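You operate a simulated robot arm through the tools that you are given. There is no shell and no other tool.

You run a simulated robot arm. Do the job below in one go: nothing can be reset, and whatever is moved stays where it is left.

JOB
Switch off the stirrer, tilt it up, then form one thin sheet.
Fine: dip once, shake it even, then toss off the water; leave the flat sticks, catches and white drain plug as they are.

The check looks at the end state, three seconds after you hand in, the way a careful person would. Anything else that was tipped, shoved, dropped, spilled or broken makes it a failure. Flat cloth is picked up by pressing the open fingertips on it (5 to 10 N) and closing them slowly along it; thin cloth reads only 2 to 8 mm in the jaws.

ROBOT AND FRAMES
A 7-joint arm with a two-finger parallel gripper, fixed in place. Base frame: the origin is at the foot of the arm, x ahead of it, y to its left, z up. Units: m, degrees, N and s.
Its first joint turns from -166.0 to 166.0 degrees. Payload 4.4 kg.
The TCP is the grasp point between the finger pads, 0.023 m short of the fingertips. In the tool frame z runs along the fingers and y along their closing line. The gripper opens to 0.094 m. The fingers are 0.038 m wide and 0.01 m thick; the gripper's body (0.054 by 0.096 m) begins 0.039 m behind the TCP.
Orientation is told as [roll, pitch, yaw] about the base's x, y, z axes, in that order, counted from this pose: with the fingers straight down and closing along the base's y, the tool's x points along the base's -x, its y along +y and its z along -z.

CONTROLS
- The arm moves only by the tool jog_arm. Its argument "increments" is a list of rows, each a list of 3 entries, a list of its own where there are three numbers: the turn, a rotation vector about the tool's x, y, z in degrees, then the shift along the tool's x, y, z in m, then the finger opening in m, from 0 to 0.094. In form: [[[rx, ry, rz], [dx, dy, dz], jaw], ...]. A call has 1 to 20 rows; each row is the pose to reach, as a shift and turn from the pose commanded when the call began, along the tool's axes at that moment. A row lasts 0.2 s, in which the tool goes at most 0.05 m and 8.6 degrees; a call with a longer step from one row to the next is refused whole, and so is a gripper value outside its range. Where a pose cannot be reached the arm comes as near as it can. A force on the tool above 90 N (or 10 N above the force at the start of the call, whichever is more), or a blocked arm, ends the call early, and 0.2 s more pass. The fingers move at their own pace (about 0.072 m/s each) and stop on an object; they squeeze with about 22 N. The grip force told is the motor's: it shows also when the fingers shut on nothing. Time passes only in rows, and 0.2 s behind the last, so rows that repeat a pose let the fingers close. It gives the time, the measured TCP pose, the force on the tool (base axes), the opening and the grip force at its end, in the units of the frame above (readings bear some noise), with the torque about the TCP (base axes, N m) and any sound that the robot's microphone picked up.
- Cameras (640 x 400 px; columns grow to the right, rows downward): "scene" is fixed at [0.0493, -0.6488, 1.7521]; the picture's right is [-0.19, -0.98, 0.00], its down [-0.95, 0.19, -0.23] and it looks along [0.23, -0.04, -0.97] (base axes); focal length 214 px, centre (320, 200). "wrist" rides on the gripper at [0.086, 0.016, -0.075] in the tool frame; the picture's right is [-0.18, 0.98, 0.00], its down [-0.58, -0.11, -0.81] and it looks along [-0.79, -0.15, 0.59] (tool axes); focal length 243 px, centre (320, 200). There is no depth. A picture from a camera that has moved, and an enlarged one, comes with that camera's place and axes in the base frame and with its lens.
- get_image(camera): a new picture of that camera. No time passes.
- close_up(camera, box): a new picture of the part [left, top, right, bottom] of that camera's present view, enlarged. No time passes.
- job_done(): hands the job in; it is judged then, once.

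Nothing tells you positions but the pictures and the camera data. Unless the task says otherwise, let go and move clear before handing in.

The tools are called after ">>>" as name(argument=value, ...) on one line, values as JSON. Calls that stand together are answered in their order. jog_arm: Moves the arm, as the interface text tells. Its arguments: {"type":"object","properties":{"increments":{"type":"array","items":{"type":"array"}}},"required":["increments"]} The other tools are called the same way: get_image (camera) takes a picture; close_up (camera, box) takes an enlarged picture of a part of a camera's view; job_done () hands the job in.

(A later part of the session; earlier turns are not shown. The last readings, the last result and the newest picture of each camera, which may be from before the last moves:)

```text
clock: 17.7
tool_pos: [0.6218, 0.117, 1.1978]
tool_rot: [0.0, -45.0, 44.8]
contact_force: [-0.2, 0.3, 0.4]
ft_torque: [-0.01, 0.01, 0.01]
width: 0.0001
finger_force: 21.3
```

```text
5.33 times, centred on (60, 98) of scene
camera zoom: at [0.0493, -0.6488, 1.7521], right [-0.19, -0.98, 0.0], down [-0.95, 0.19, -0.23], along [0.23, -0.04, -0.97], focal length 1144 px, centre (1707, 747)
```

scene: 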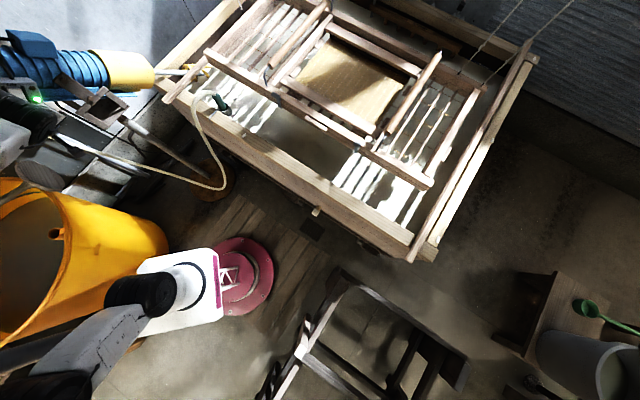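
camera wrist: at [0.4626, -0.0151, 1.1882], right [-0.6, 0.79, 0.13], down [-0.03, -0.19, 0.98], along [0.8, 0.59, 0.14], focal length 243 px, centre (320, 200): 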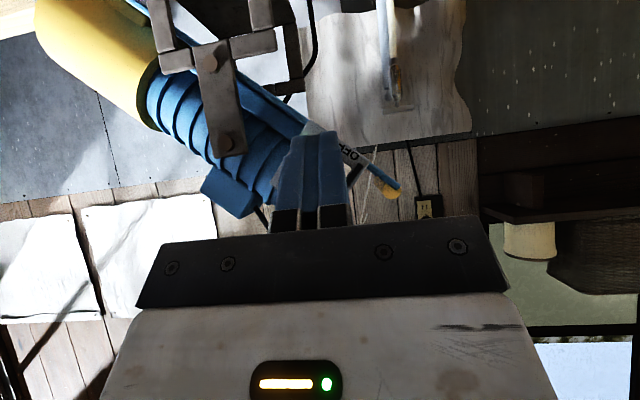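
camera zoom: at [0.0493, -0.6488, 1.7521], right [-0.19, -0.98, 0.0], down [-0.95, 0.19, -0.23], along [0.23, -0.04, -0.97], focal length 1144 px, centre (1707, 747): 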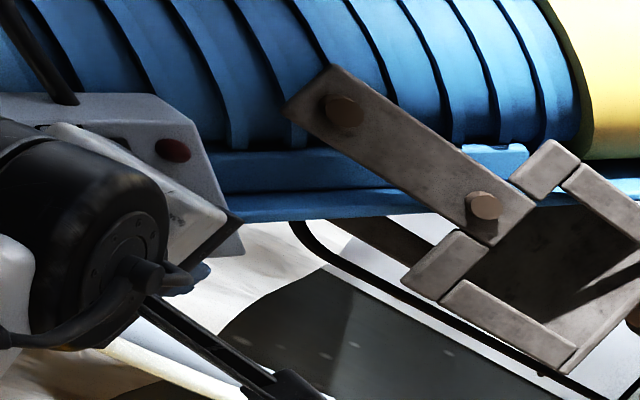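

The lamp has gone dark. I'll back straight out and confirm the rocker stayed at OFF.

>>> jog_arm(increments=[[[0, 0, 0], [0.02, 0, -0.02], 0.0], [[0, 0, 0], [0.045, 0, -0.045], 0.0], [[0, 0, 0], [0.075, 0, -0.075], 0.0], [[0, 0, 0], [0.105, 0, -0.105], 0.0], [[0, 0, 0], [0.12, 0, -0.12], 0.0]])

>>> close_up(camera="wrist", box=[200, 60, 440, 210])

>>> close_up(camera="scene", box=[0, 20, 240, 170])

```text
clock: 18.9
tool_pos: [0.5001, -0.0033, 1.1976]
tool_rot: [0.1, -45.0, 44.9]
contact_force: [0.5, -0.2, -0.9]
ft_torque: [-0.01, -0.01, -0.01]
width: 0.0
finger_force: 22.0
```

```text
2.67 times, centred on (320, 135) of wrist
camera zoom: at [0.4075, -0.0711, 1.1886], right [-0.6, 0.79, 0.13], down [-0.03, -0.19, 0.98], along [0.8, 0.59, 0.14], focal length 647 px, centre (320, 373)
```

zoom: 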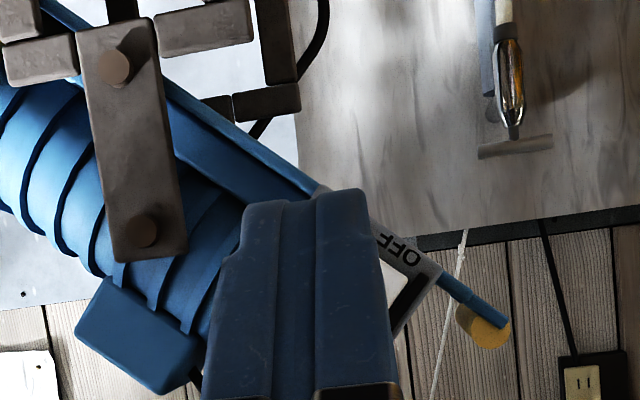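

```text
2.67 times, centred on (120, 95) of scene
camera zoom: at [0.0493, -0.6488, 1.7521], right [-0.19, -0.98, 0.0], down [-0.95, 0.19, -0.23], along [0.23, -0.04, -0.97], focal length 572 px, centre (853, 480)
```

zoom: 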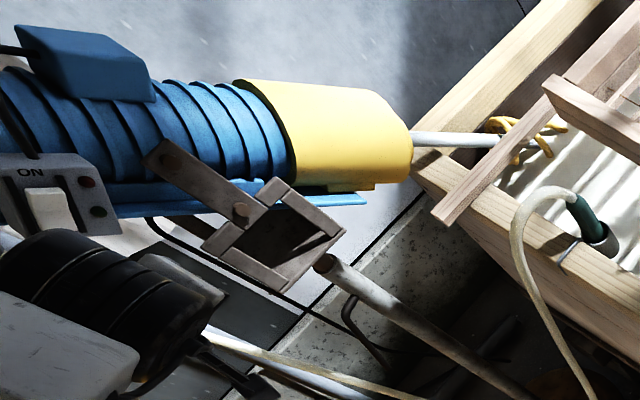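

The switch is off with the lamp dark. Next I'll rise clear and swing the tool around to come at the handle from behind and above.

>>> jog_arm(increments=[[[2.2, 5.3, 5.3], [-0.0257, -0.0095, -0.0241], 0.0], [[4.4, 10.6, 10.6], [-0.0515, -0.019, -0.0482], 0.0], [[6.6, 16, 16], [-0.0772, -0.0284, -0.0723], 0.0], [[8.8, 21.3, 21.3], [-0.103, -0.0379, -0.0965], 0.0], [[11, 26.6, 26.6], [-0.1287, -0.0473, -0.1206], 0.0], [[13.2, 32, 32], [-0.1544, -0.0568, -0.1447], 0.0], [[15.4, 37.3, 37.3], [-0.1802, -0.0662, -0.1688], 0.0], [[17.65, 42.6, 42.6], [-0.2059, -0.0757, -0.1929], 0.0], [[17.65, 42.6, 42.6], [-0.2059, -0.0757, -0.1929], 0.0]])

>>> get_image(camera="wrist")

>>> get_image(camera="scene")

```text
clock: 20.9
tool_pos: [0.5608, -0.0501, 1.4794]
tool_rot: [0.0, 0.0, -0.1]
contact_force: [-0.6, 0.1, 0.8]
ft_torque: [0.02, -0.02, -0.03]
width: 0.0
finger_force: 22.1
```

```text
taken
camera wrist: at [0.4739, -0.0325, 1.5538], right [0.19, 0.98, 0.0], down [0.58, -0.11, 0.8], along [0.79, -0.15, -0.59], focal length 243 px, centre (320, 200)
```

wrist: 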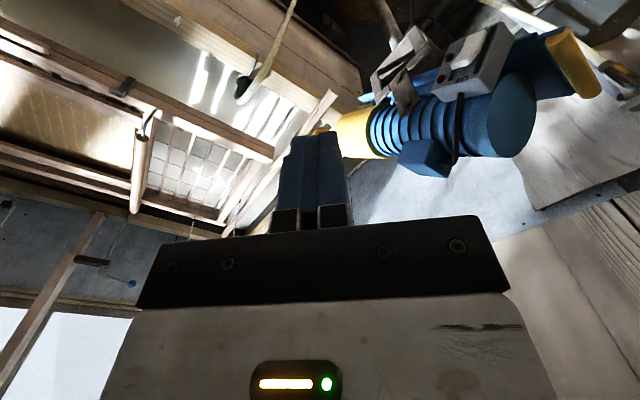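

```text
taken
```

scene: 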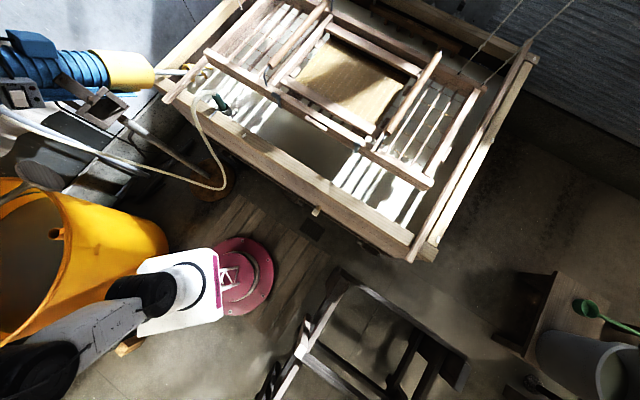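

Great view of the motor's rear end and handle from here. Zooming in.

>>> close_up(camera="wrist", box=[340, 0, 640, 188])

>>> close_up(camera="wrist", box=[430, 10, 510, 60])

```text
2.13 times, centred on (490, 94) of wrist
camera zoom: at [0.4739, -0.0325, 1.5538], right [0.19, 0.98, 0.0], down [0.58, -0.11, 0.8], along [0.79, -0.15, -0.59], focal length 516 px, centre (-42, 426)
```

zoom: 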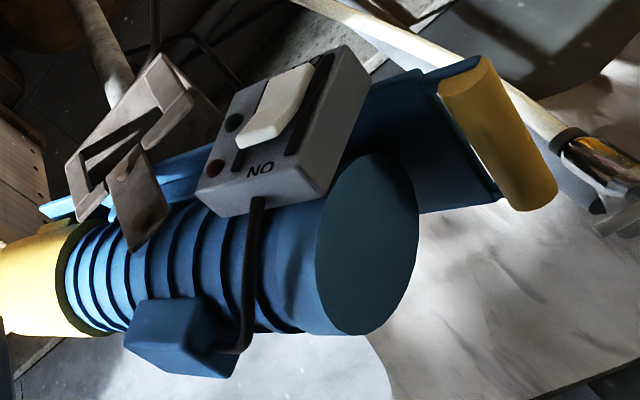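

```text
8.00 times, centred on (470, 35) of wrist
camera zoom: at [0.4739, -0.0325, 1.5538], right [0.19, 0.98, 0.0], down [0.58, -0.11, 0.8], along [0.79, -0.15, -0.59], focal length 1941 px, centre (-880, 1520)
```

zoom: 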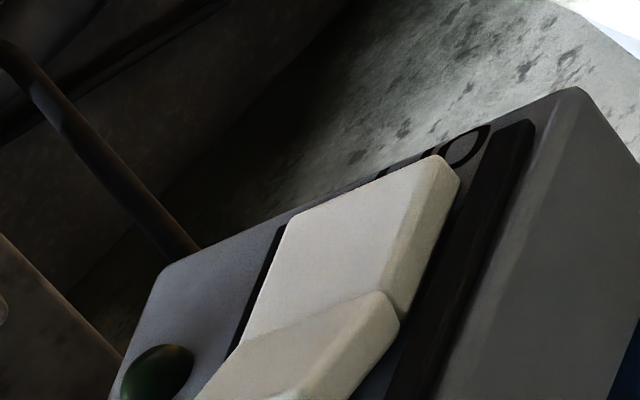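

The handle is a bar along u from 0.614 to 0.737 at n ≈ 0.296, z ≈ 1.225, well behind the motor's end. I'll swing to a spot above and behind it with the tool tilted.

>>> jog_arm(increments=[[[1.3, -3.2, 4.9], [-0.006, 0.043, 0.004], 0.0], [[2.6, -6.3, 9.8], [-0.013, 0.086, 0.008], 0.0], [[3.9, -9.5, 14.6], [-0.019, 0.129, 0.012], 0.0], [[5.2, -12.6, 19.5], [-0.026, 0.172, 0.018], 0.0], [[6.5, -15.8, 24.4], [-0.032, 0.214, 0.024], 0.0], [[7.9, -18.9, 29.3], [-0.039, 0.257, 0.032], 0.0], [[9.2, -22.1, 34.1], [-0.045, 0.3, 0.042], 0.0], [[10.5, -25.2, 39], [-0.052, 0.343, 0.051], 0.0], [[11.8, -28.4, 43.9], [-0.058, 0.386, 0.06], 0.0], [[11.8, -28.4, 43.9], [-0.058, 0.386, 0.06], 0.0]])

>>> get_image(camera="wrist")

>>> get_image(camera="scene")

```text
clock: 23.1
tool_pos: [0.6185, 0.3371, 1.4179]
tool_rot: [0.0, -29.9, -44.9]
contact_force: [-0.1, 0.1, 1.2]
ft_torque: [0.01, 0.03, 0.0]
width: 0.0
finger_force: 22.2
```

```text
taken
camera wrist: at [0.5498, 0.4284, 1.4394], right [0.81, 0.58, 0.09], down [-0.01, -0.15, 0.99], along [0.59, -0.8, -0.12], focal length 243 px, centre (320, 200)
```

wrist: 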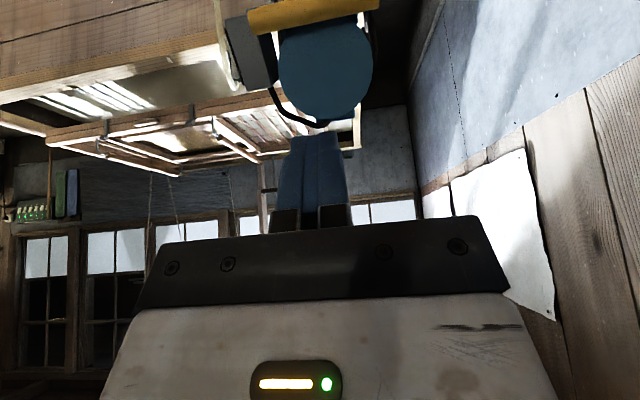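

```text
taken
```

scene: 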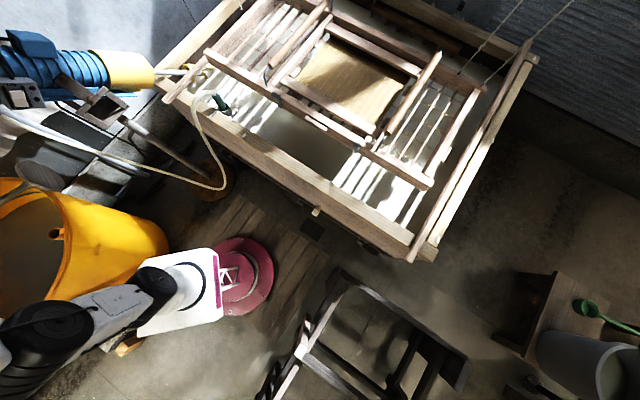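

I can see the handle bar just ahead of the motor's round rear end. I'll descend along the tool axis to just short of contact and check.

>>> jog_arm(increments=[[[0, 0, 0], [0.003, 0, 0.035], 0.0], [[0, 0, 0], [0.006, 0, 0.07], 0.0], [[0, 0, 0], [0.009, 0, 0.105], 0.0], [[0, 0, 0], [0.012, 0, 0.135], 0.0], [[0, 0, 0], [0.013, 0, 0.15], 0.0], [[0, 0, 0], [0.013, 0, 0.155], 0.0]])

>>> get_image(camera="wrist")

>>> close_up(camera="wrist", box=[220, 60, 420, 185])

```text
clock: 24.5
tool_pos: [0.6663, 0.2894, 1.2771]
tool_rot: [0.0, -30.0, -45.0]
contact_force: [-0.1, 0.0, -0.7]
ft_torque: [0.0, -0.01, 0.03]
width: 0.0001
finger_force: 21.7
```

```text
taken
camera wrist: at [0.5965, 0.3814, 1.299], right [0.81, 0.58, 0.09], down [0.0, -0.15, 0.99], along [0.59, -0.8, -0.12], focal length 243 px, centre (320, 200)
```

wrist: 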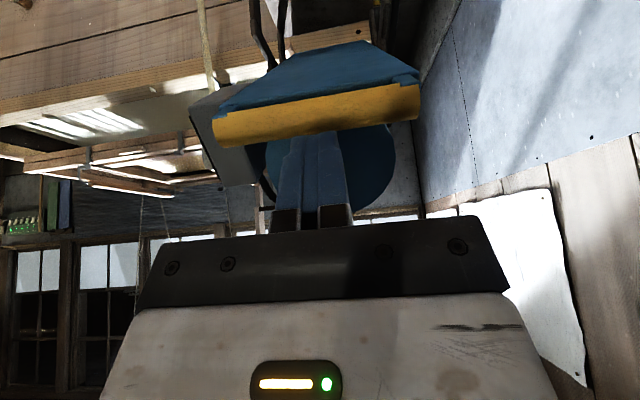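

```text
3.20 times, centred on (320, 122) of wrist
camera zoom: at [0.5965, 0.3814, 1.299], right [0.81, 0.58, 0.09], down [0.0, -0.15, 0.99], along [0.59, -0.8, -0.12], focal length 776 px, centre (320, 448)
```

zoom: 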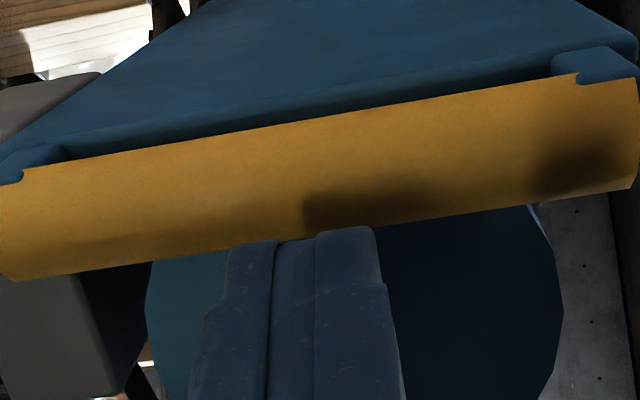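

The fingertips are about 2 cm above the handle bar. I'll press down along the arc around the pivot, 20° first, watching the force.

>>> jog_arm(increments=[[[0, 0, 0], [0, 0, 0.01], 0.0], [[0, 0, 0], [0, 0, 0.018], 0.0], [[0, 0, 0], [0, 0, 0.024], 0.0], [[0, 0, 0], [0.006, 0, 0.029], 0.0], [[0, 0, 0], [0.0132, 0, 0.035], 0.0], [[0, 0, 0], [0.0193, 0, 0.0411], 0.0], [[0, 0, 0], [0.0255, 0, 0.0473], 0.0], [[0, 0, 0], [0.0311, 0, 0.0539], 0.0], [[0, 0, 0], [0.0367, 0, 0.0605], 0.0], [[0, 0, 0], [0.0416, 0, 0.0675], 0.0], [[0, 0, 0], [0.0466, 0, 0.0746], 0.0]])

>>> get_image(camera="wrist")

>>> get_image(camera="scene")

```text
clock: 25.8
tool_pos: [0.668, 0.2877, 1.2477]
tool_rot: [0.6, -30.0, -45.3]
contact_force: [-17.3, -0.6, 16.7]
ft_torque: [-0.27, 0.16, -0.22]
width: 0.0
finger_force: 22.0
stopped in row 6: the force on the tool passed its limit at 102 N (the readings are from after the stop); the commanded pose is now the measured one
```

```text
taken
camera wrist: at [0.5988, 0.3793, 1.2684], right [0.81, 0.58, 0.1], down [-0.01, -0.15, 0.99], along [0.59, -0.8, -0.12], focal length 243 px, centre (320, 200)
```

wrist: 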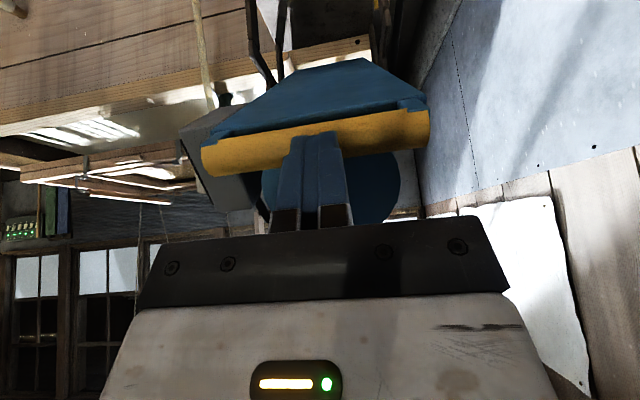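

```text
taken
```

scene: 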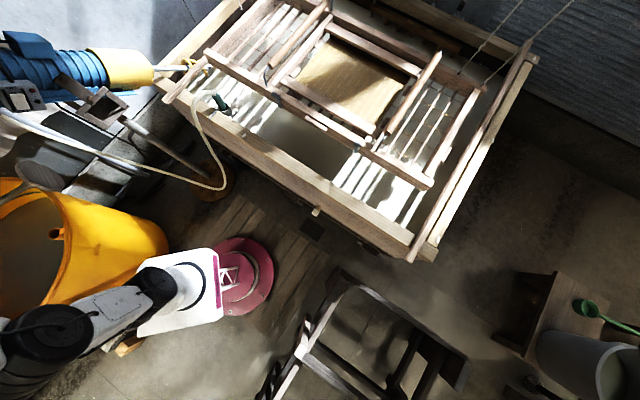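

The force limit tripped at 102 N. I'll look carefully at whether the stirrer moved and what was resisting.

>>> close_up(camera="scene", box=[0, 20, 240, 170])

>>> close_up(camera="wrist", box=[160, 0, 480, 200])

>>> close_up(camera="wrist", box=[0, 100, 240, 250])

```text
2.67 times, centred on (120, 95) of scene
camera zoom: at [0.0493, -0.6488, 1.7521], right [-0.19, -0.98, 0.0], down [-0.95, 0.19, -0.23], along [0.23, -0.04, -0.97], focal length 572 px, centre (853, 480)
```

zoom: 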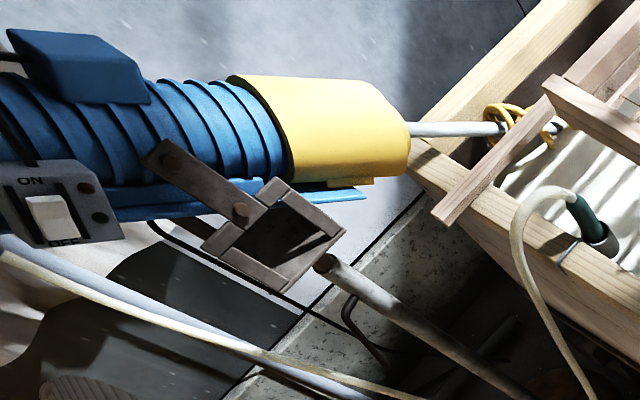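

```text
2.00 times, centred on (320, 100) of wrist
camera zoom: at [0.5988, 0.3793, 1.2684], right [0.81, 0.58, 0.1], down [-0.01, -0.15, 0.99], along [0.59, -0.8, -0.12], focal length 485 px, centre (320, 400)
```

zoom: 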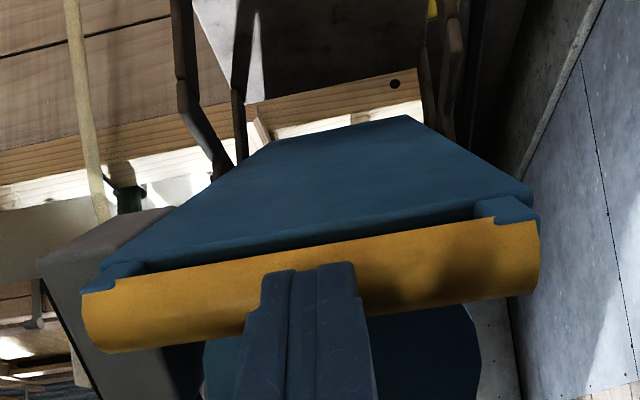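

```text
2.67 times, centred on (120, 175) of wrist
camera zoom: at [0.5988, 0.3793, 1.2684], right [0.81, 0.58, 0.1], down [-0.01, -0.15, 0.99], along [0.59, -0.8, -0.12], focal length 647 px, centre (853, 267)
```

zoom: 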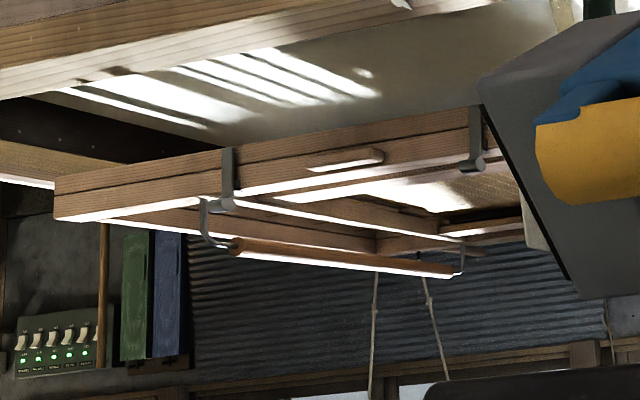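

The stirrer did tilt a few degrees; it just resists when pushed quickly. I'll continue at a quarter of the speed.

>>> jog_arm(increments=[[[0, 0, 0], [0.001, 0, 0.0017], 0.0], [[0, 0, 0], [0.002, 0, 0.0035], 0.0], [[0, 0, 0], [0.003, 0, 0.0052], 0.0], [[0, 0, 0], [0.004, 0, 0.007], 0.0], [[0, 0, 0], [0.005, 0, 0.0087], 0.0], [[0, 0, 0], [0.006, 0, 0.0104], 0.0], [[0, 0, 0], [0.007, 0, 0.0122], 0.0], [[0, 0, 0], [0.008, 0, 0.0139], 0.0]])

>>> get_image(camera="wrist")

>>> close_up(camera="scene", box=[0, 20, 240, 170])

```text
clock: 26.6
tool_pos: [0.6672, 0.2894, 1.2458]
tool_rot: [0.9, -30.1, -45.3]
contact_force: [-15.6, -2.6, 16.5]
ft_torque: [-0.28, 0.15, -0.26]
width: 0.0
finger_force: 21.6
stopped in row 4: the force on the tool passed its limit at 96 N (the readings are from after the stop); the commanded pose is now the measured one
```

```text
taken
camera wrist: at [0.5981, 0.38, 1.2672], right [0.8, 0.58, 0.11], down [-0.02, -0.16, 0.99], along [0.59, -0.8, -0.12], focal length 243 px, centre (320, 200)
```

wrist: 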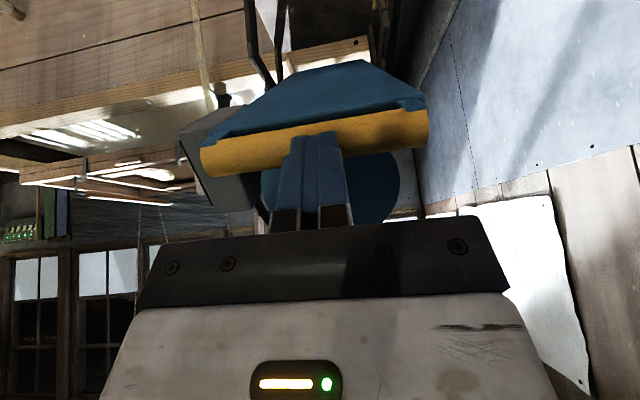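

```text
2.67 times, centred on (120, 95) of scene
camera zoom: at [0.0493, -0.6488, 1.7521], right [-0.19, -0.98, 0.0], down [-0.95, 0.19, -0.23], along [0.23, -0.04, -0.97], focal length 572 px, centre (853, 480)
```

zoom: 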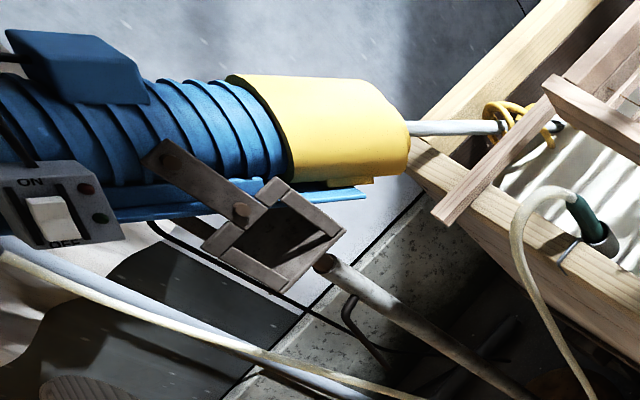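

It's still stiff, about 1° for nearly 100 N. The stirrer's wire head may be catching under the flat stick, so I'll check that before pushing any more.

>>> close_up(camera="scene", box=[150, 45, 230, 95])

>>> close_up(camera="scene", box=[50, 60, 150, 122])

>>> close_up(camera="wrist", box=[200, 0, 440, 150])

```text
8.00 times, centred on (190, 70) of scene
camera zoom: at [0.0493, -0.6488, 1.7521], right [-0.19, -0.98, 0.0], down [-0.95, 0.19, -0.23], along [0.23, -0.04, -0.97], focal length 1716 px, centre (1360, 1240)
```

zoom: 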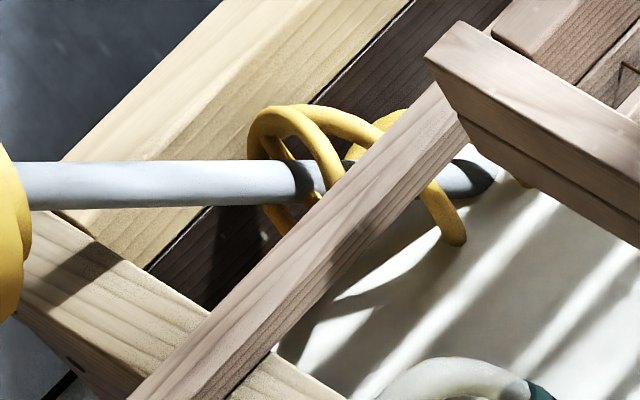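

```text
6.40 times, centred on (100, 91) of scene
camera zoom: at [0.0493, -0.6488, 1.7521], right [-0.19, -0.98, 0.0], down [-0.95, 0.19, -0.23], along [0.23, -0.04, -0.97], focal length 1373 px, centre (1728, 898)
```

zoom: 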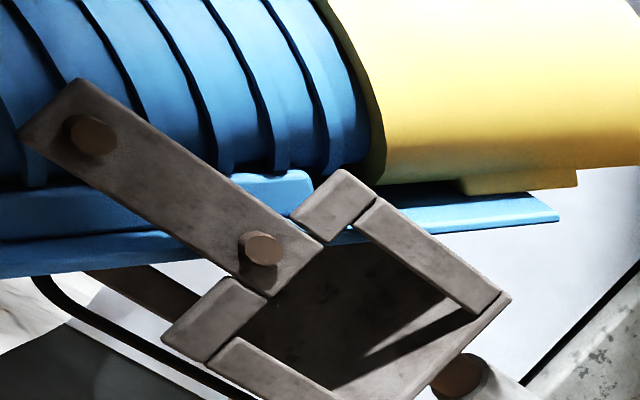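

```text
2.67 times, centred on (320, 75) of wrist
camera zoom: at [0.5981, 0.38, 1.2672], right [0.8, 0.58, 0.11], down [-0.02, -0.16, 0.99], along [0.59, -0.8, -0.12], focal length 647 px, centre (320, 533)
```

zoom: 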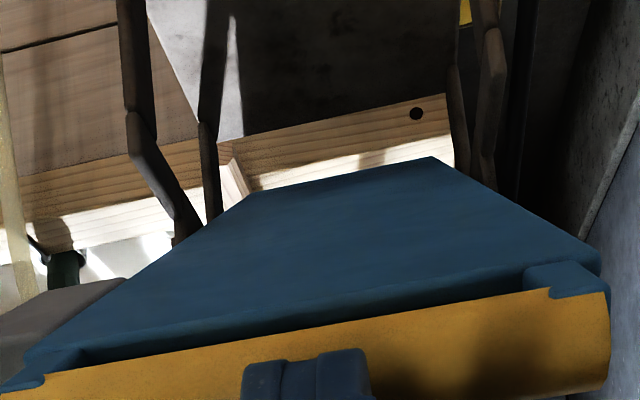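

The stick sits at u ≈ 0.565 and the wire head at u ≈ 0.65, so the stick isn't in the way. The hinge is just stiff, and my push was oblique to its arc. I'll re-approach with the fingers aligned to the handle's tangent for more leverage.

>>> jog_arm(increments=[[[0, 0, 0], [0, 0, -0.03], 0.0], [[0, 0, 0], [0, 0, -0.06], 0.0], [[0, 8, 0], [-0.008, 0, -0.055], 0.0], [[0, 16, 0], [-0.016, 0, -0.046], 0.0], [[0, 24, 0], [-0.024, 0, -0.037], 0.0], [[0, 32, 0], [-0.032, 0, -0.026], 0.0], [[0, 39, 0], [-0.039, 0, -0.014], 0.0], [[0, 45, 0], [-0.0454, 0, -0.0018], 0.0], [[0, 45, 0], [-0.0454, 0, -0.0018], 0.0]])

>>> get_image(camera="wrist")

>>> get_image(camera="scene")

```text
clock: 28.6
tool_pos: [0.6954, 0.2613, 1.2681]
tool_rot: [0.8, 14.9, -44.6]
contact_force: [1.1, 0.1, -0.8]
ft_torque: [-0.01, -0.02, 0.0]
width: 0.0001
finger_force: 21.9
```

```text
taken
camera wrist: at [0.6591, 0.3184, 1.3624], right [0.82, 0.57, -0.03], down [0.46, -0.63, 0.63], along [0.34, -0.53, -0.78], focal length 243 px, centre (320, 200)
```

wrist: 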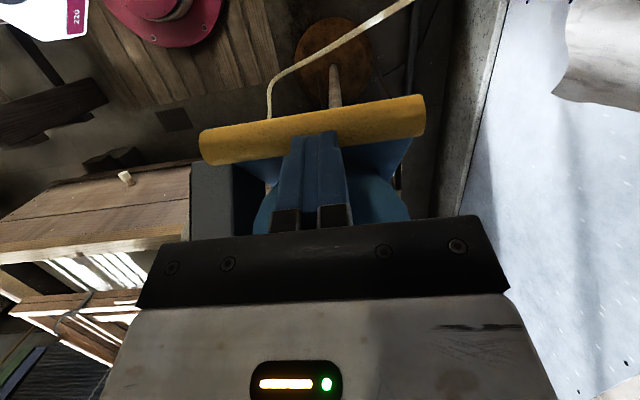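

```text
taken
```

scene: 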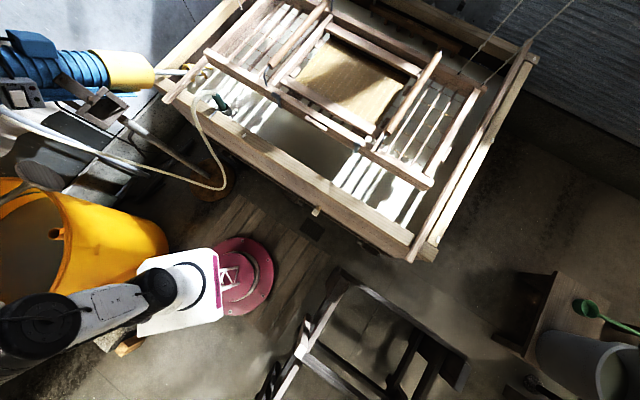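

I'll check whether the stirrer stayed where I left it or sprang back.

>>> close_up(camera="scene", box=[0, 20, 240, 170])

>>> close_up(camera="wrist", box=[180, 60, 440, 222])

```text
2.67 times, centred on (120, 95) of scene
camera zoom: at [0.0493, -0.6488, 1.7521], right [-0.19, -0.98, 0.0], down [-0.95, 0.19, -0.23], along [0.23, -0.04, -0.97], focal length 572 px, centre (853, 480)
```

zoom: 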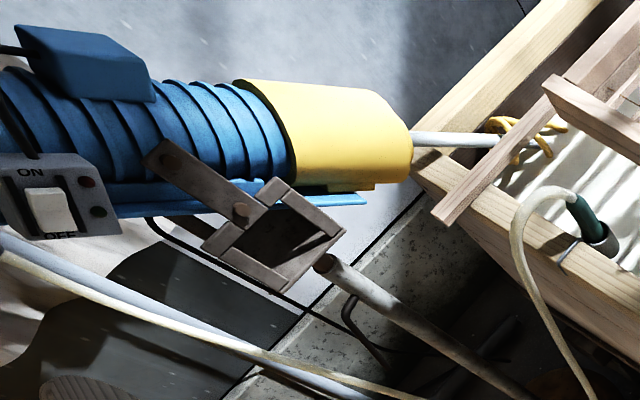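

```text
2.46 times, centred on (310, 141) of wrist
camera zoom: at [0.6591, 0.3184, 1.3624], right [0.82, 0.57, -0.03], down [0.46, -0.63, 0.63], along [0.34, -0.53, -0.78], focal length 597 px, centre (345, 345)
```

zoom: 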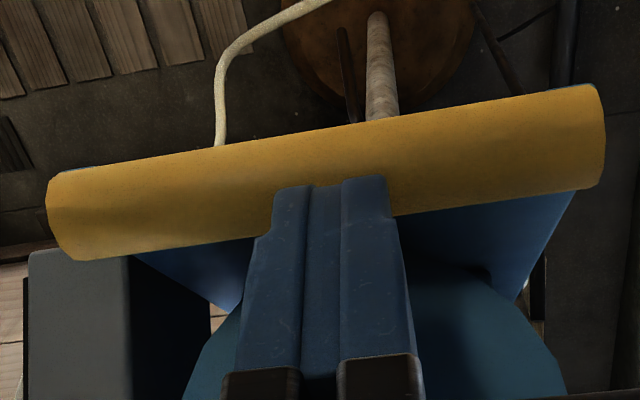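

It fell back to rest, so the head is front-heavy and must be pushed past some point to stay up. I'll push again along the true arc, rotating the tool with the handle.

>>> jog_arm(increments=[[[0, 0, 0], [0, 0, 0.005], 0.0], [[0, 0, 0], [0, 0, 0.0096], 0.0], [[0, -1.2, 0], [0.0011, 0, 0.014], 0.0], [[0, -2.5, 0], [0.0022, 0, 0.0183], 0.0], [[0, -3.7, 0], [0.0033, 0, 0.0226], 0.0], [[0, -5, 0], [0.0044, 0, 0.027], 0.0], [[0, -6.2, 0], [0.0051, 0, 0.0314], 0.0], [[0, -7.5, 0], [0.0058, 0, 0.0358], 0.0], [[0, -8.7, 0], [0.0065, 0, 0.0402], 0.0], [[0, -10, 0], [0.0071, 0, 0.0446], 0.0], [[0, -11.2, 0], [0.0075, 0, 0.049], 0.0], [[0, -12.5, 0], [0.0079, 0, 0.0535], 0.0], [[0, -13.7, 0], [0.0082, 0, 0.058], 0.0], [[0, -15, 0], [0.0084, 0, 0.0624], 0.0], [[0, -16.2, 0], [0.0083, 0, 0.0669], 0.0], [[0, -17.5, 0], [0.0082, 0, 0.0713], 0.0], [[0, -18.7, 0], [0.0081, 0, 0.0758], 0.0], [[0, -20, 0], [0.008, 0, 0.0802], 0.0]])

>>> get_image(camera="wrist")

>>> close_up(camera="scene", box=[0, 20, 240, 170])

```text
clock: 32.4
tool_pos: [0.6751, 0.2812, 1.1917]
tool_rot: [0.8, -5.0, -44.8]
contact_force: [1.0, -1.6, 2.0]
ft_torque: [0.02, -0.04, 0.01]
width: 0.0001
finger_force: 22.8
```

```text
taken
camera wrist: at [0.6194, 0.3594, 1.2589], right [0.82, 0.57, 0.03], down [0.28, -0.44, 0.85], along [0.5, -0.69, -0.52], focal length 243 px, centre (320, 200)
```

wrist: 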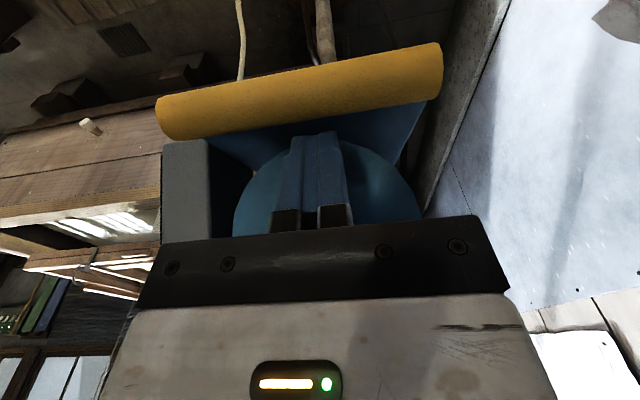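

```text
2.67 times, centred on (120, 95) of scene
camera zoom: at [0.0493, -0.6488, 1.7521], right [-0.19, -0.98, 0.0], down [-0.95, 0.19, -0.23], along [0.23, -0.04, -0.97], focal length 572 px, centre (853, 480)
```

zoom: 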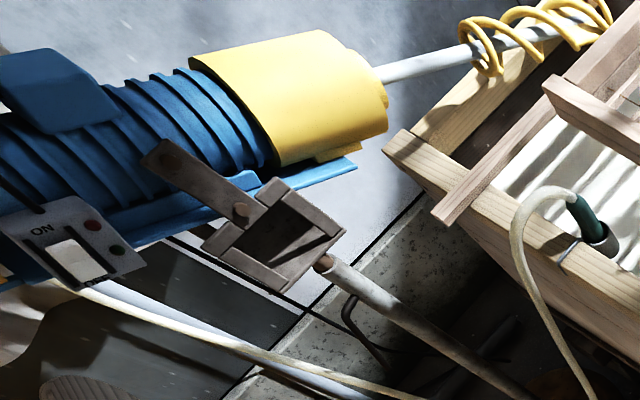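

The stirrer swung up easily this time, the shaft is out of the water, and the tool barely feels any force. I'll check whether it is still in contact or holding by itself.

>>> jog_arm(increments=[[[0, 0, 0], [0, 0, 0], 0.0], [[0, 0, 0], [0, 0, 0], 0.0], [[0, 0, 0], [0, 0, 0], 0.0]])

>>> close_up(camera="wrist", box=[140, 20, 460, 220])

>>> get_image(camera="scene")

>>> close_up(camera="scene", box=[100, 0, 260, 100])

```text
clock: 33.2
tool_pos: [0.6762, 0.2812, 1.1929]
tool_rot: [0.8, -5.1, -44.7]
contact_force: [0.4, -0.4, -0.5]
ft_torque: [0.01, 0.02, 0.01]
width: 0.0001
finger_force: 21.8
```

```text
2.00 times, centred on (300, 120) of wrist
camera zoom: at [0.6194, 0.3594, 1.2595], right [0.82, 0.57, 0.03], down [0.28, -0.44, 0.85], along [0.5, -0.69, -0.52], focal length 485 px, centre (360, 360)
```

zoom: 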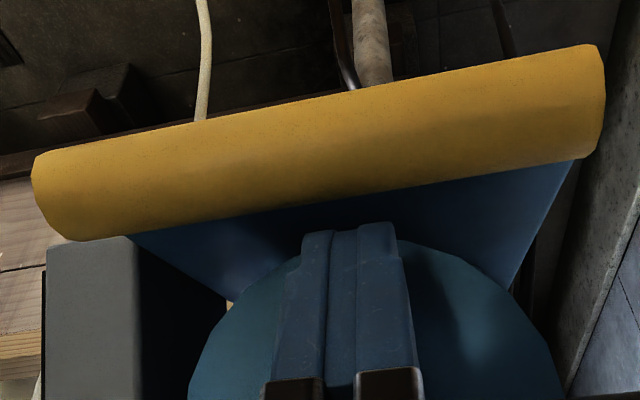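

```text
taken
```

scene: 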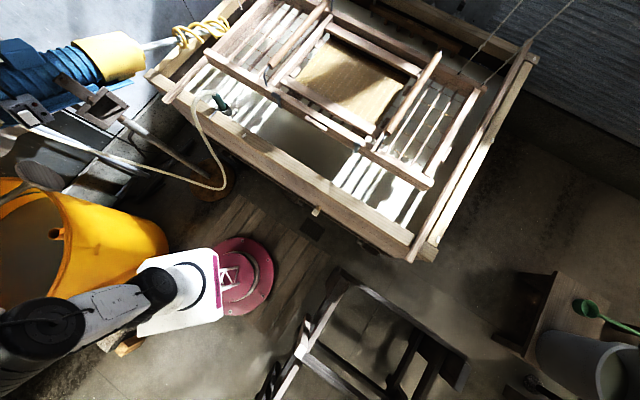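

```text
4.00 times, centred on (180, 50) of scene
camera zoom: at [0.0493, -0.6488, 1.7521], right [-0.19, -0.98, 0.0], down [-0.95, 0.19, -0.23], along [0.23, -0.04, -0.97], focal length 858 px, centre (880, 800)
```

zoom: 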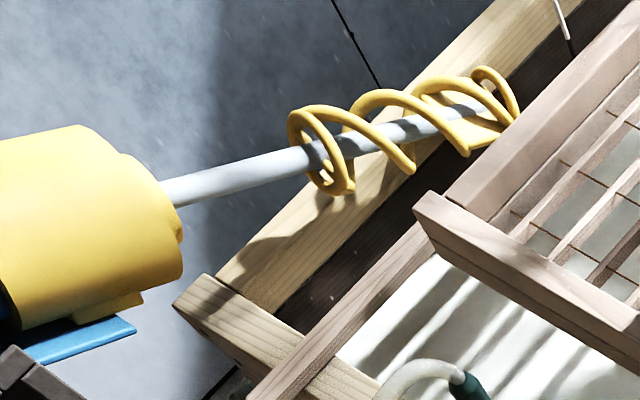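

The stirrer holds itself up at roughly 36° above where it started, close to level, with no contact from me. I'll probe gently along the same arc to see whether it is at its stop.

>>> jog_arm(increments=[[[0, -3, 0], [0.002, 0, 0.011], 0.0], [[0, -6, 0], [0.004, 0, 0.021], 0.0], [[0, -9, 0], [0.006, 0, 0.032], 0.0], [[0, -12, 0], [0.008, 0, 0.043], 0.0], [[0, -15, 0], [0.0093, 0, 0.053], 0.0], [[0, -16, 0], [0.0092, 0, 0.0566], 0.0], [[0, -17, 0], [0.0091, 0, 0.0602], 0.0], [[0, -18, 0], [0.009, 0, 0.0637], 0.0], [[0, -19, 0], [0.009, 0, 0.0673], 0.0]])

>>> close_up(camera="wrist", box=[140, 20, 460, 220])

>>> close_up(camera="scene", box=[0, 0, 260, 162])

```text
clock: 34.6
tool_pos: [0.674, 0.2855, 1.1461]
tool_rot: [1.6, -21.1, -45.3]
contact_force: [-11.7, 4.3, 5.9]
ft_torque: [-0.07, 0.09, -0.17]
width: 0.0001
finger_force: 22.6
stopped in row 6: the force on the tool passed its limit at 100 N (the readings are from after the stop); the commanded pose is now the measured one
```

```text
2.00 times, centred on (300, 120) of wrist
camera zoom: at [0.6072, 0.3737, 1.1854], right [0.81, 0.58, 0.09], down [0.09, -0.27, 0.96], along [0.58, -0.77, -0.27], focal length 485 px, centre (360, 360)
```

zoom: 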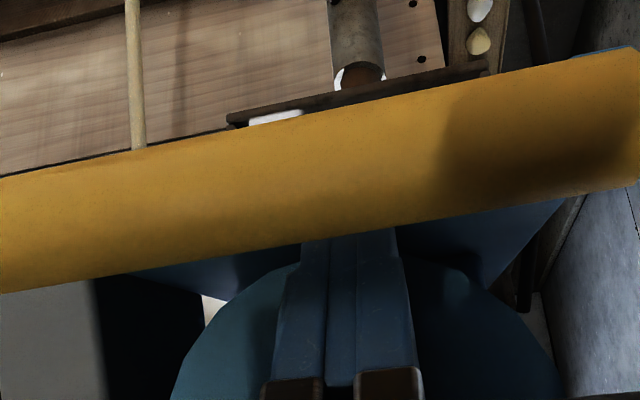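

```text
2.46 times, centred on (130, 81) of scene
camera zoom: at [0.0493, -0.6488, 1.7521], right [-0.19, -0.98, 0.0], down [-0.95, 0.19, -0.23], along [0.23, -0.04, -0.97], focal length 528 px, centre (788, 493)
```

zoom: 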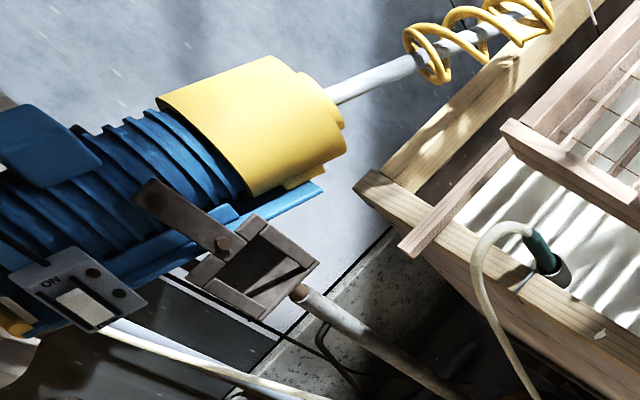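

The fingertips have slipped in front of the bar and are pressing on the plate, so I'll withdraw along the tool axis and see where the stirrer rests by itself.

>>> jog_arm(increments=[[[0, 0, 0], [0, 0, -0.008], 0.0], [[0, 0, 0], [0, 0, -0.02], 0.0], [[0, 0, 0], [0, 0, -0.04], 0.0], [[0, 0, 0], [0, 0, -0.07], 0.0], [[0, 0, 0], [0, 0, -0.1], 0.0], [[0, 0, 0], [0, 0, -0.1], 0.0], [[0, 0, 0], [0, 0, -0.1], 0.0]])

>>> get_image(camera="wrist")

>>> close_up(camera="scene", box=[0, 0, 260, 162])

```text
clock: 36.2
tool_pos: [0.6475, 0.3097, 1.2388]
tool_rot: [1.6, -21.1, -45.3]
contact_force: [0.7, -0.1, 0.2]
ft_torque: [0.0, -0.01, 0.01]
width: 0.0
finger_force: 21.5
```

```text
taken
camera wrist: at [0.5801, 0.3969, 1.2776], right [0.81, 0.58, 0.09], down [0.09, -0.27, 0.96], along [0.58, -0.77, -0.27], focal length 243 px, centre (320, 200)
```

wrist: 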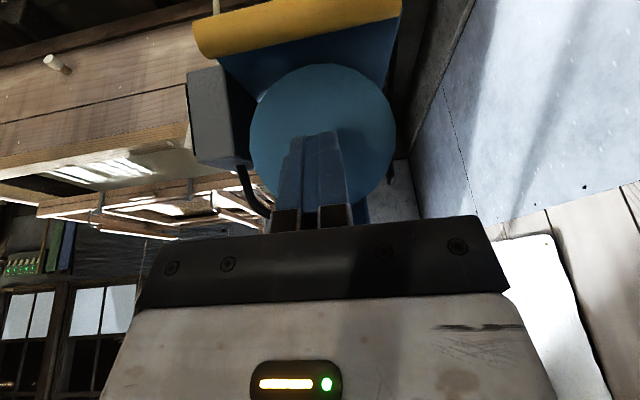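

```text
2.46 times, centred on (130, 81) of scene
camera zoom: at [0.0493, -0.6488, 1.7521], right [-0.19, -0.98, 0.0], down [-0.95, 0.19, -0.23], along [0.23, -0.04, -0.97], focal length 528 px, centre (788, 493)
```

zoom: 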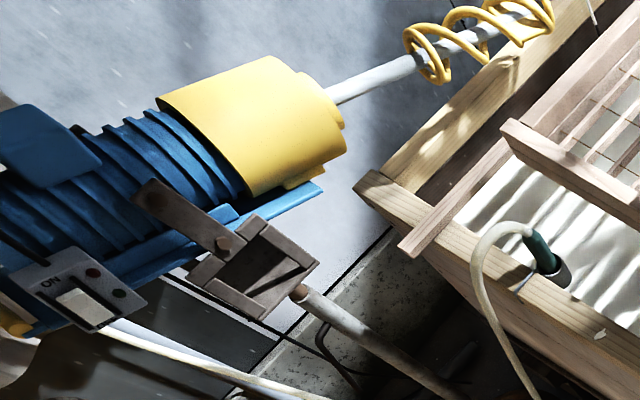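

It stays put at nearly level. I'll press the bar once more, slowly and properly centred, to see whether it still has travel or is at its stop.

>>> jog_arm(increments=[[[0, 0, 0], [0.0106, 0, 0.03], 0.0], [[0, 0, 0], [0.0106, 0, 0.06], 0.0], [[0, 0, 0], [0.0106, 0, 0.085], 0.0], [[0, 0, 0], [0.0106, 0, 0.1], 0.0], [[0, 0, 0], [0.0106, 0, 0.105], 0.0], [[0, 0, 0], [0.0106, 0, 0.108], 0.0], [[0, 0, 0], [0.0106, 0, 0.111], 0.0], [[0, 0, 0], [0.0106, 0, 0.114], 0.0], [[0, 0, 0], [0.0106, 0, 0.117], 0.0], [[0, 0, 0], [0.0106, 0, 0.12], 0.0], [[0, 0, 0], [0.0106, 0, 0.123], 0.0]])

>>> get_image(camera="wrist")

>>> close_up(camera="scene", box=[0, 0, 260, 162])

```text
clock: 37.1
tool_pos: [0.6629, 0.2969, 1.1655]
tool_rot: [2.2, -21.3, -45.5]
contact_force: [1.3, -0.4, 1.3]
ft_torque: [-0.05, 0.0, 0.04]
width: 0.0
finger_force: 22.1
stopped in row 4: the force on the tool passed its limit at 152 N (the readings are from after the stop); the commanded pose is now the measured one
```

```text
taken
camera wrist: at [0.5968, 0.3847, 1.2036], right [0.81, 0.58, 0.1], down [0.08, -0.28, 0.96], along [0.58, -0.77, -0.27], focal length 243 px, centre (320, 200)
```

wrist: 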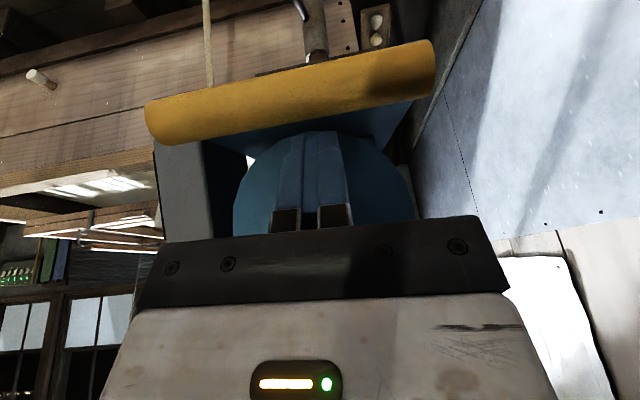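

```text
2.46 times, centred on (130, 81) of scene
camera zoom: at [0.0493, -0.6488, 1.7521], right [-0.19, -0.98, 0.0], down [-0.95, 0.19, -0.23], along [0.23, -0.04, -0.97], focal length 528 px, centre (788, 493)
```

zoom: 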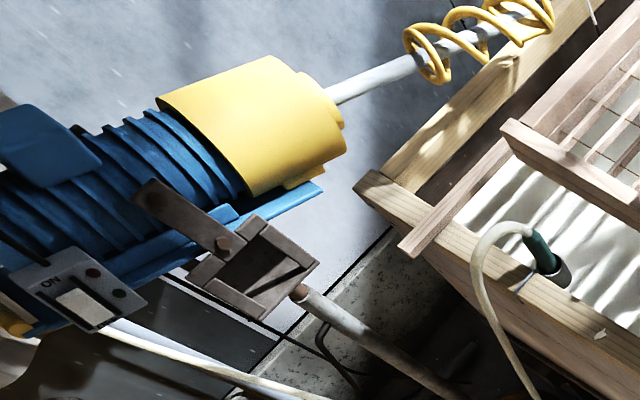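

That was a quick tap on the bar: it bounced off and the stirrer didn't move. I'll repeat very slowly for a true reading of its resistance.

>>> jog_arm(increments=[[[0, 0, 0], [0.008, 0, 0.008], 0.0], [[0, 0, 0], [0.008, 0, 0.014], 0.0], [[0, 0, 0], [0.008, 0, 0.017], 0.0], [[0, 0, 0], [0.008, 0, 0.019], 0.0], [[0, 0, 0], [0.008, 0, 0.0205], 0.0], [[0, 0, 0], [0.008, 0, 0.022], 0.0], [[0, 0, 0], [0.008, 0, 0.0235], 0.0], [[0, 0, 0], [0.008, 0, 0.025], 0.0], [[0, 0, 0], [0.008, 0, 0.0265], 0.0], [[0, 0, 0], [0.008, 0, 0.028], 0.0]])

>>> get_image(camera="wrist")

>>> close_up(camera="scene", box=[0, 0, 260, 162])

```text
clock: 37.5
tool_pos: [0.6633, 0.2978, 1.1649]
tool_rot: [3.0, -21.6, -46.0]
contact_force: [6.5, -10.7, 7.4]
ft_torque: [-0.26, -0.16, 0.03]
width: 0.0
finger_force: 22.0
stopped in row 2: the force on the tool passed its limit at 102 N (the readings are from after the stop); the commanded pose is now the measured one
```

```text
taken
camera wrist: at [0.5967, 0.3857, 1.2034], right [0.81, 0.57, 0.12], down [0.06, -0.28, 0.96], along [0.58, -0.77, -0.26], focal length 243 px, centre (320, 200)
```

wrist: 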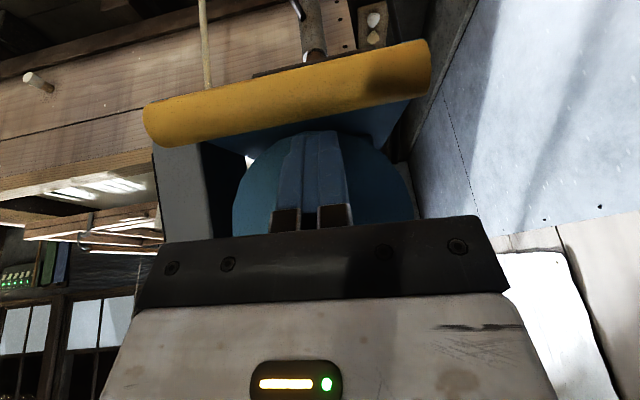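

```text
2.46 times, centred on (130, 81) of scene
camera zoom: at [0.0493, -0.6488, 1.7521], right [-0.19, -0.98, 0.0], down [-0.95, 0.19, -0.23], along [0.23, -0.04, -0.97], focal length 528 px, centre (788, 493)
```

zoom: 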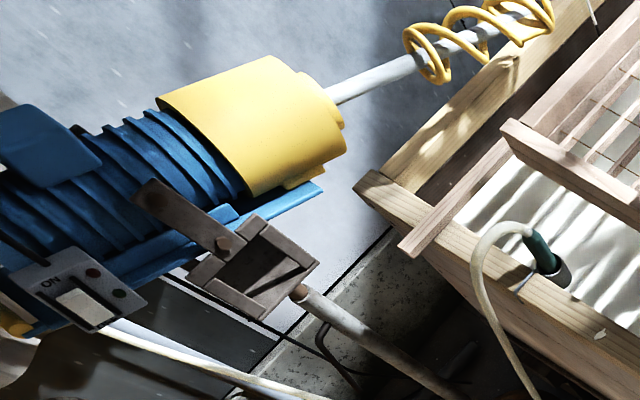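

The bar sits nearer and higher than I assumed, about (n 0.237, z 1.135), which means the pivot is really the lower bolt at (n 0.479, z 1.06) and it has only turned about 25°. I'll back off and set up again using that pivot.

>>> jog_arm(increments=[[[0, 0, 0], [-0.007, 0, -0.018], 0.0], [[0, 0, 0], [-0.02, 0, -0.05], 0.0], [[0.6, 8, 0], [-0.022, 0, -0.055], 0.0], [[1.2, 16, 0], [-0.022, 0, -0.055], 0.0], [[1.8, 24, 0], [-0.02, 0, -0.05], 0.0], [[2.4, 32, 0], [-0.016, 0, -0.042], 0.0], [[2.9, 38.6, 0], [-0.0112, 0, -0.0332], 0.0], [[2.9, 38.6, 0], [-0.0112, 0, -0.0332], 0.0]])

>>> get_image(camera="wrist")

>>> close_up(camera="scene", box=[0, 0, 260, 162])

```text
clock: 39.3
tool_pos: [0.6618, 0.2988, 1.1985]
tool_rot: [-0.1, 16.9, -45.0]
contact_force: [0.9, -0.7, 0.1]
ft_torque: [-0.03, 0.04, 0.04]
width: 0.0
finger_force: 21.8
```

```text
taken
camera wrist: at [0.6289, 0.3541, 1.2959], right [0.82, 0.57, -0.06], down [0.48, -0.64, 0.6], along [0.31, -0.52, -0.8], focal length 243 px, centre (320, 200)
```

wrist: 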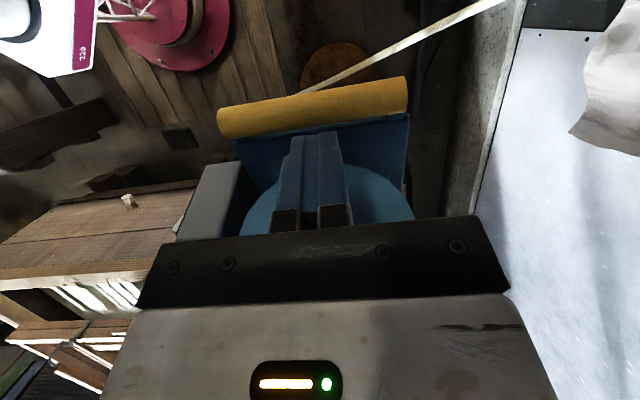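

```text
2.46 times, centred on (130, 81) of scene
camera zoom: at [0.0493, -0.6488, 1.7521], right [-0.19, -0.98, 0.0], down [-0.95, 0.19, -0.23], along [0.23, -0.04, -0.97], focal length 528 px, centre (788, 493)
```

zoom: 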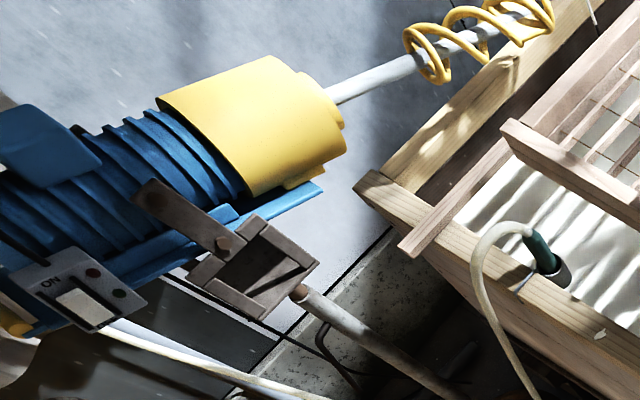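

Two independent estimates now agree on the bar at (0.237, 1.138). I'll press along the arc about the lower bolt, slowly.

>>> jog_arm(increments=[[[0, 0, 0], [0, 0, 0.012], 0.0], [[0, 0, 0], [0, 0, 0.018], 0.0], [[0, 0, 0], [0, 0, 0.022], 0.0], [[0, 0, 0], [0, 0, 0.025], 0.0], [[0, 0, 0], [0, 0, 0.028], 0.0], [[0, -1.2, 0], [0.0007, 0, 0.0335], 0.0], [[0, -2.5, 0], [0.0013, 0, 0.039], 0.0], [[0, -3.7, 0], [0.002, 0, 0.0446], 0.0], [[0, -5, 0], [0.0025, 0, 0.0502], 0.0], [[0, -6.2, 0], [0.0027, 0, 0.0558], 0.0], [[0, -7.5, 0], [0.0028, 0, 0.0614], 0.0], [[0, -8.7, 0], [0.003, 0, 0.067], 0.0], [[0, -10, 0], [0.003, 0, 0.0725], 0.0], [[0, -11.2, 0], [0.0027, 0, 0.0781], 0.0], [[0, -12.5, 0], [0.0023, 0, 0.0837], 0.0], [[0, -13.7, 0], [0.0019, 0, 0.0892], 0.0], [[0, -15, 0], [0.0015, 0, 0.0948], 0.0]])

>>> get_image(camera="wrist")

>>> close_up(camera="scene", box=[0, 0, 260, 162])

```text
clock: 41.3
tool_pos: [0.6521, 0.3077, 1.1627]
tool_rot: [0.6, 11.9, -44.9]
contact_force: [0.6, -1.7, 4.7]
ft_torque: [-0.1, 0.02, 0.04]
width: 0.0
finger_force: 21.6
stopped in row 9: the force on the tool passed its limit at 104 N (the readings are from after the stop); the commanded pose is now the measured one
```

```text
taken
camera wrist: at [0.6122, 0.3697, 1.2541], right [0.82, 0.57, -0.03], down [0.44, -0.6, 0.67], along [0.36, -0.56, -0.74], focal length 243 px, centre (320, 200)
```

wrist: 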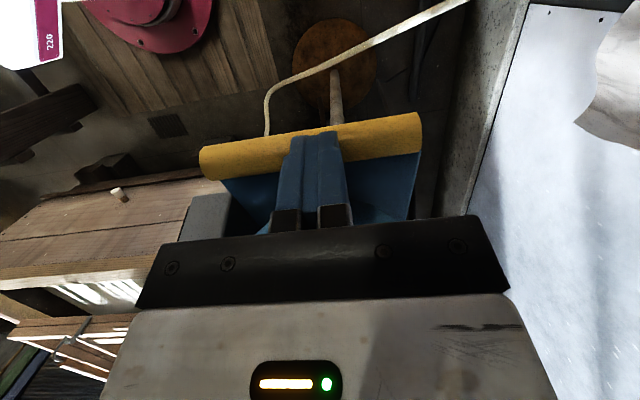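

```text
2.46 times, centred on (130, 81) of scene
camera zoom: at [0.0493, -0.6488, 1.7521], right [-0.19, -0.98, 0.0], down [-0.95, 0.19, -0.23], along [0.23, -0.04, -0.97], focal length 528 px, centre (788, 493)
```

zoom: 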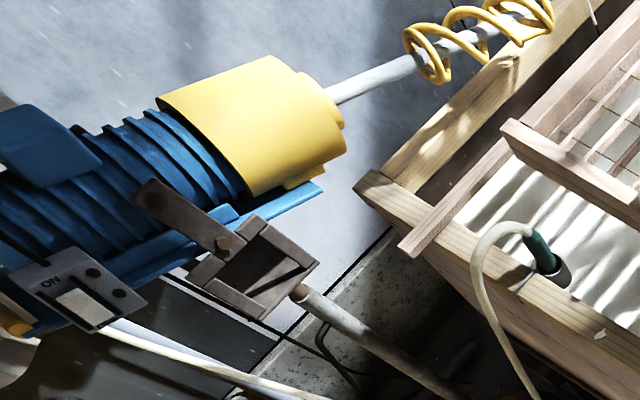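

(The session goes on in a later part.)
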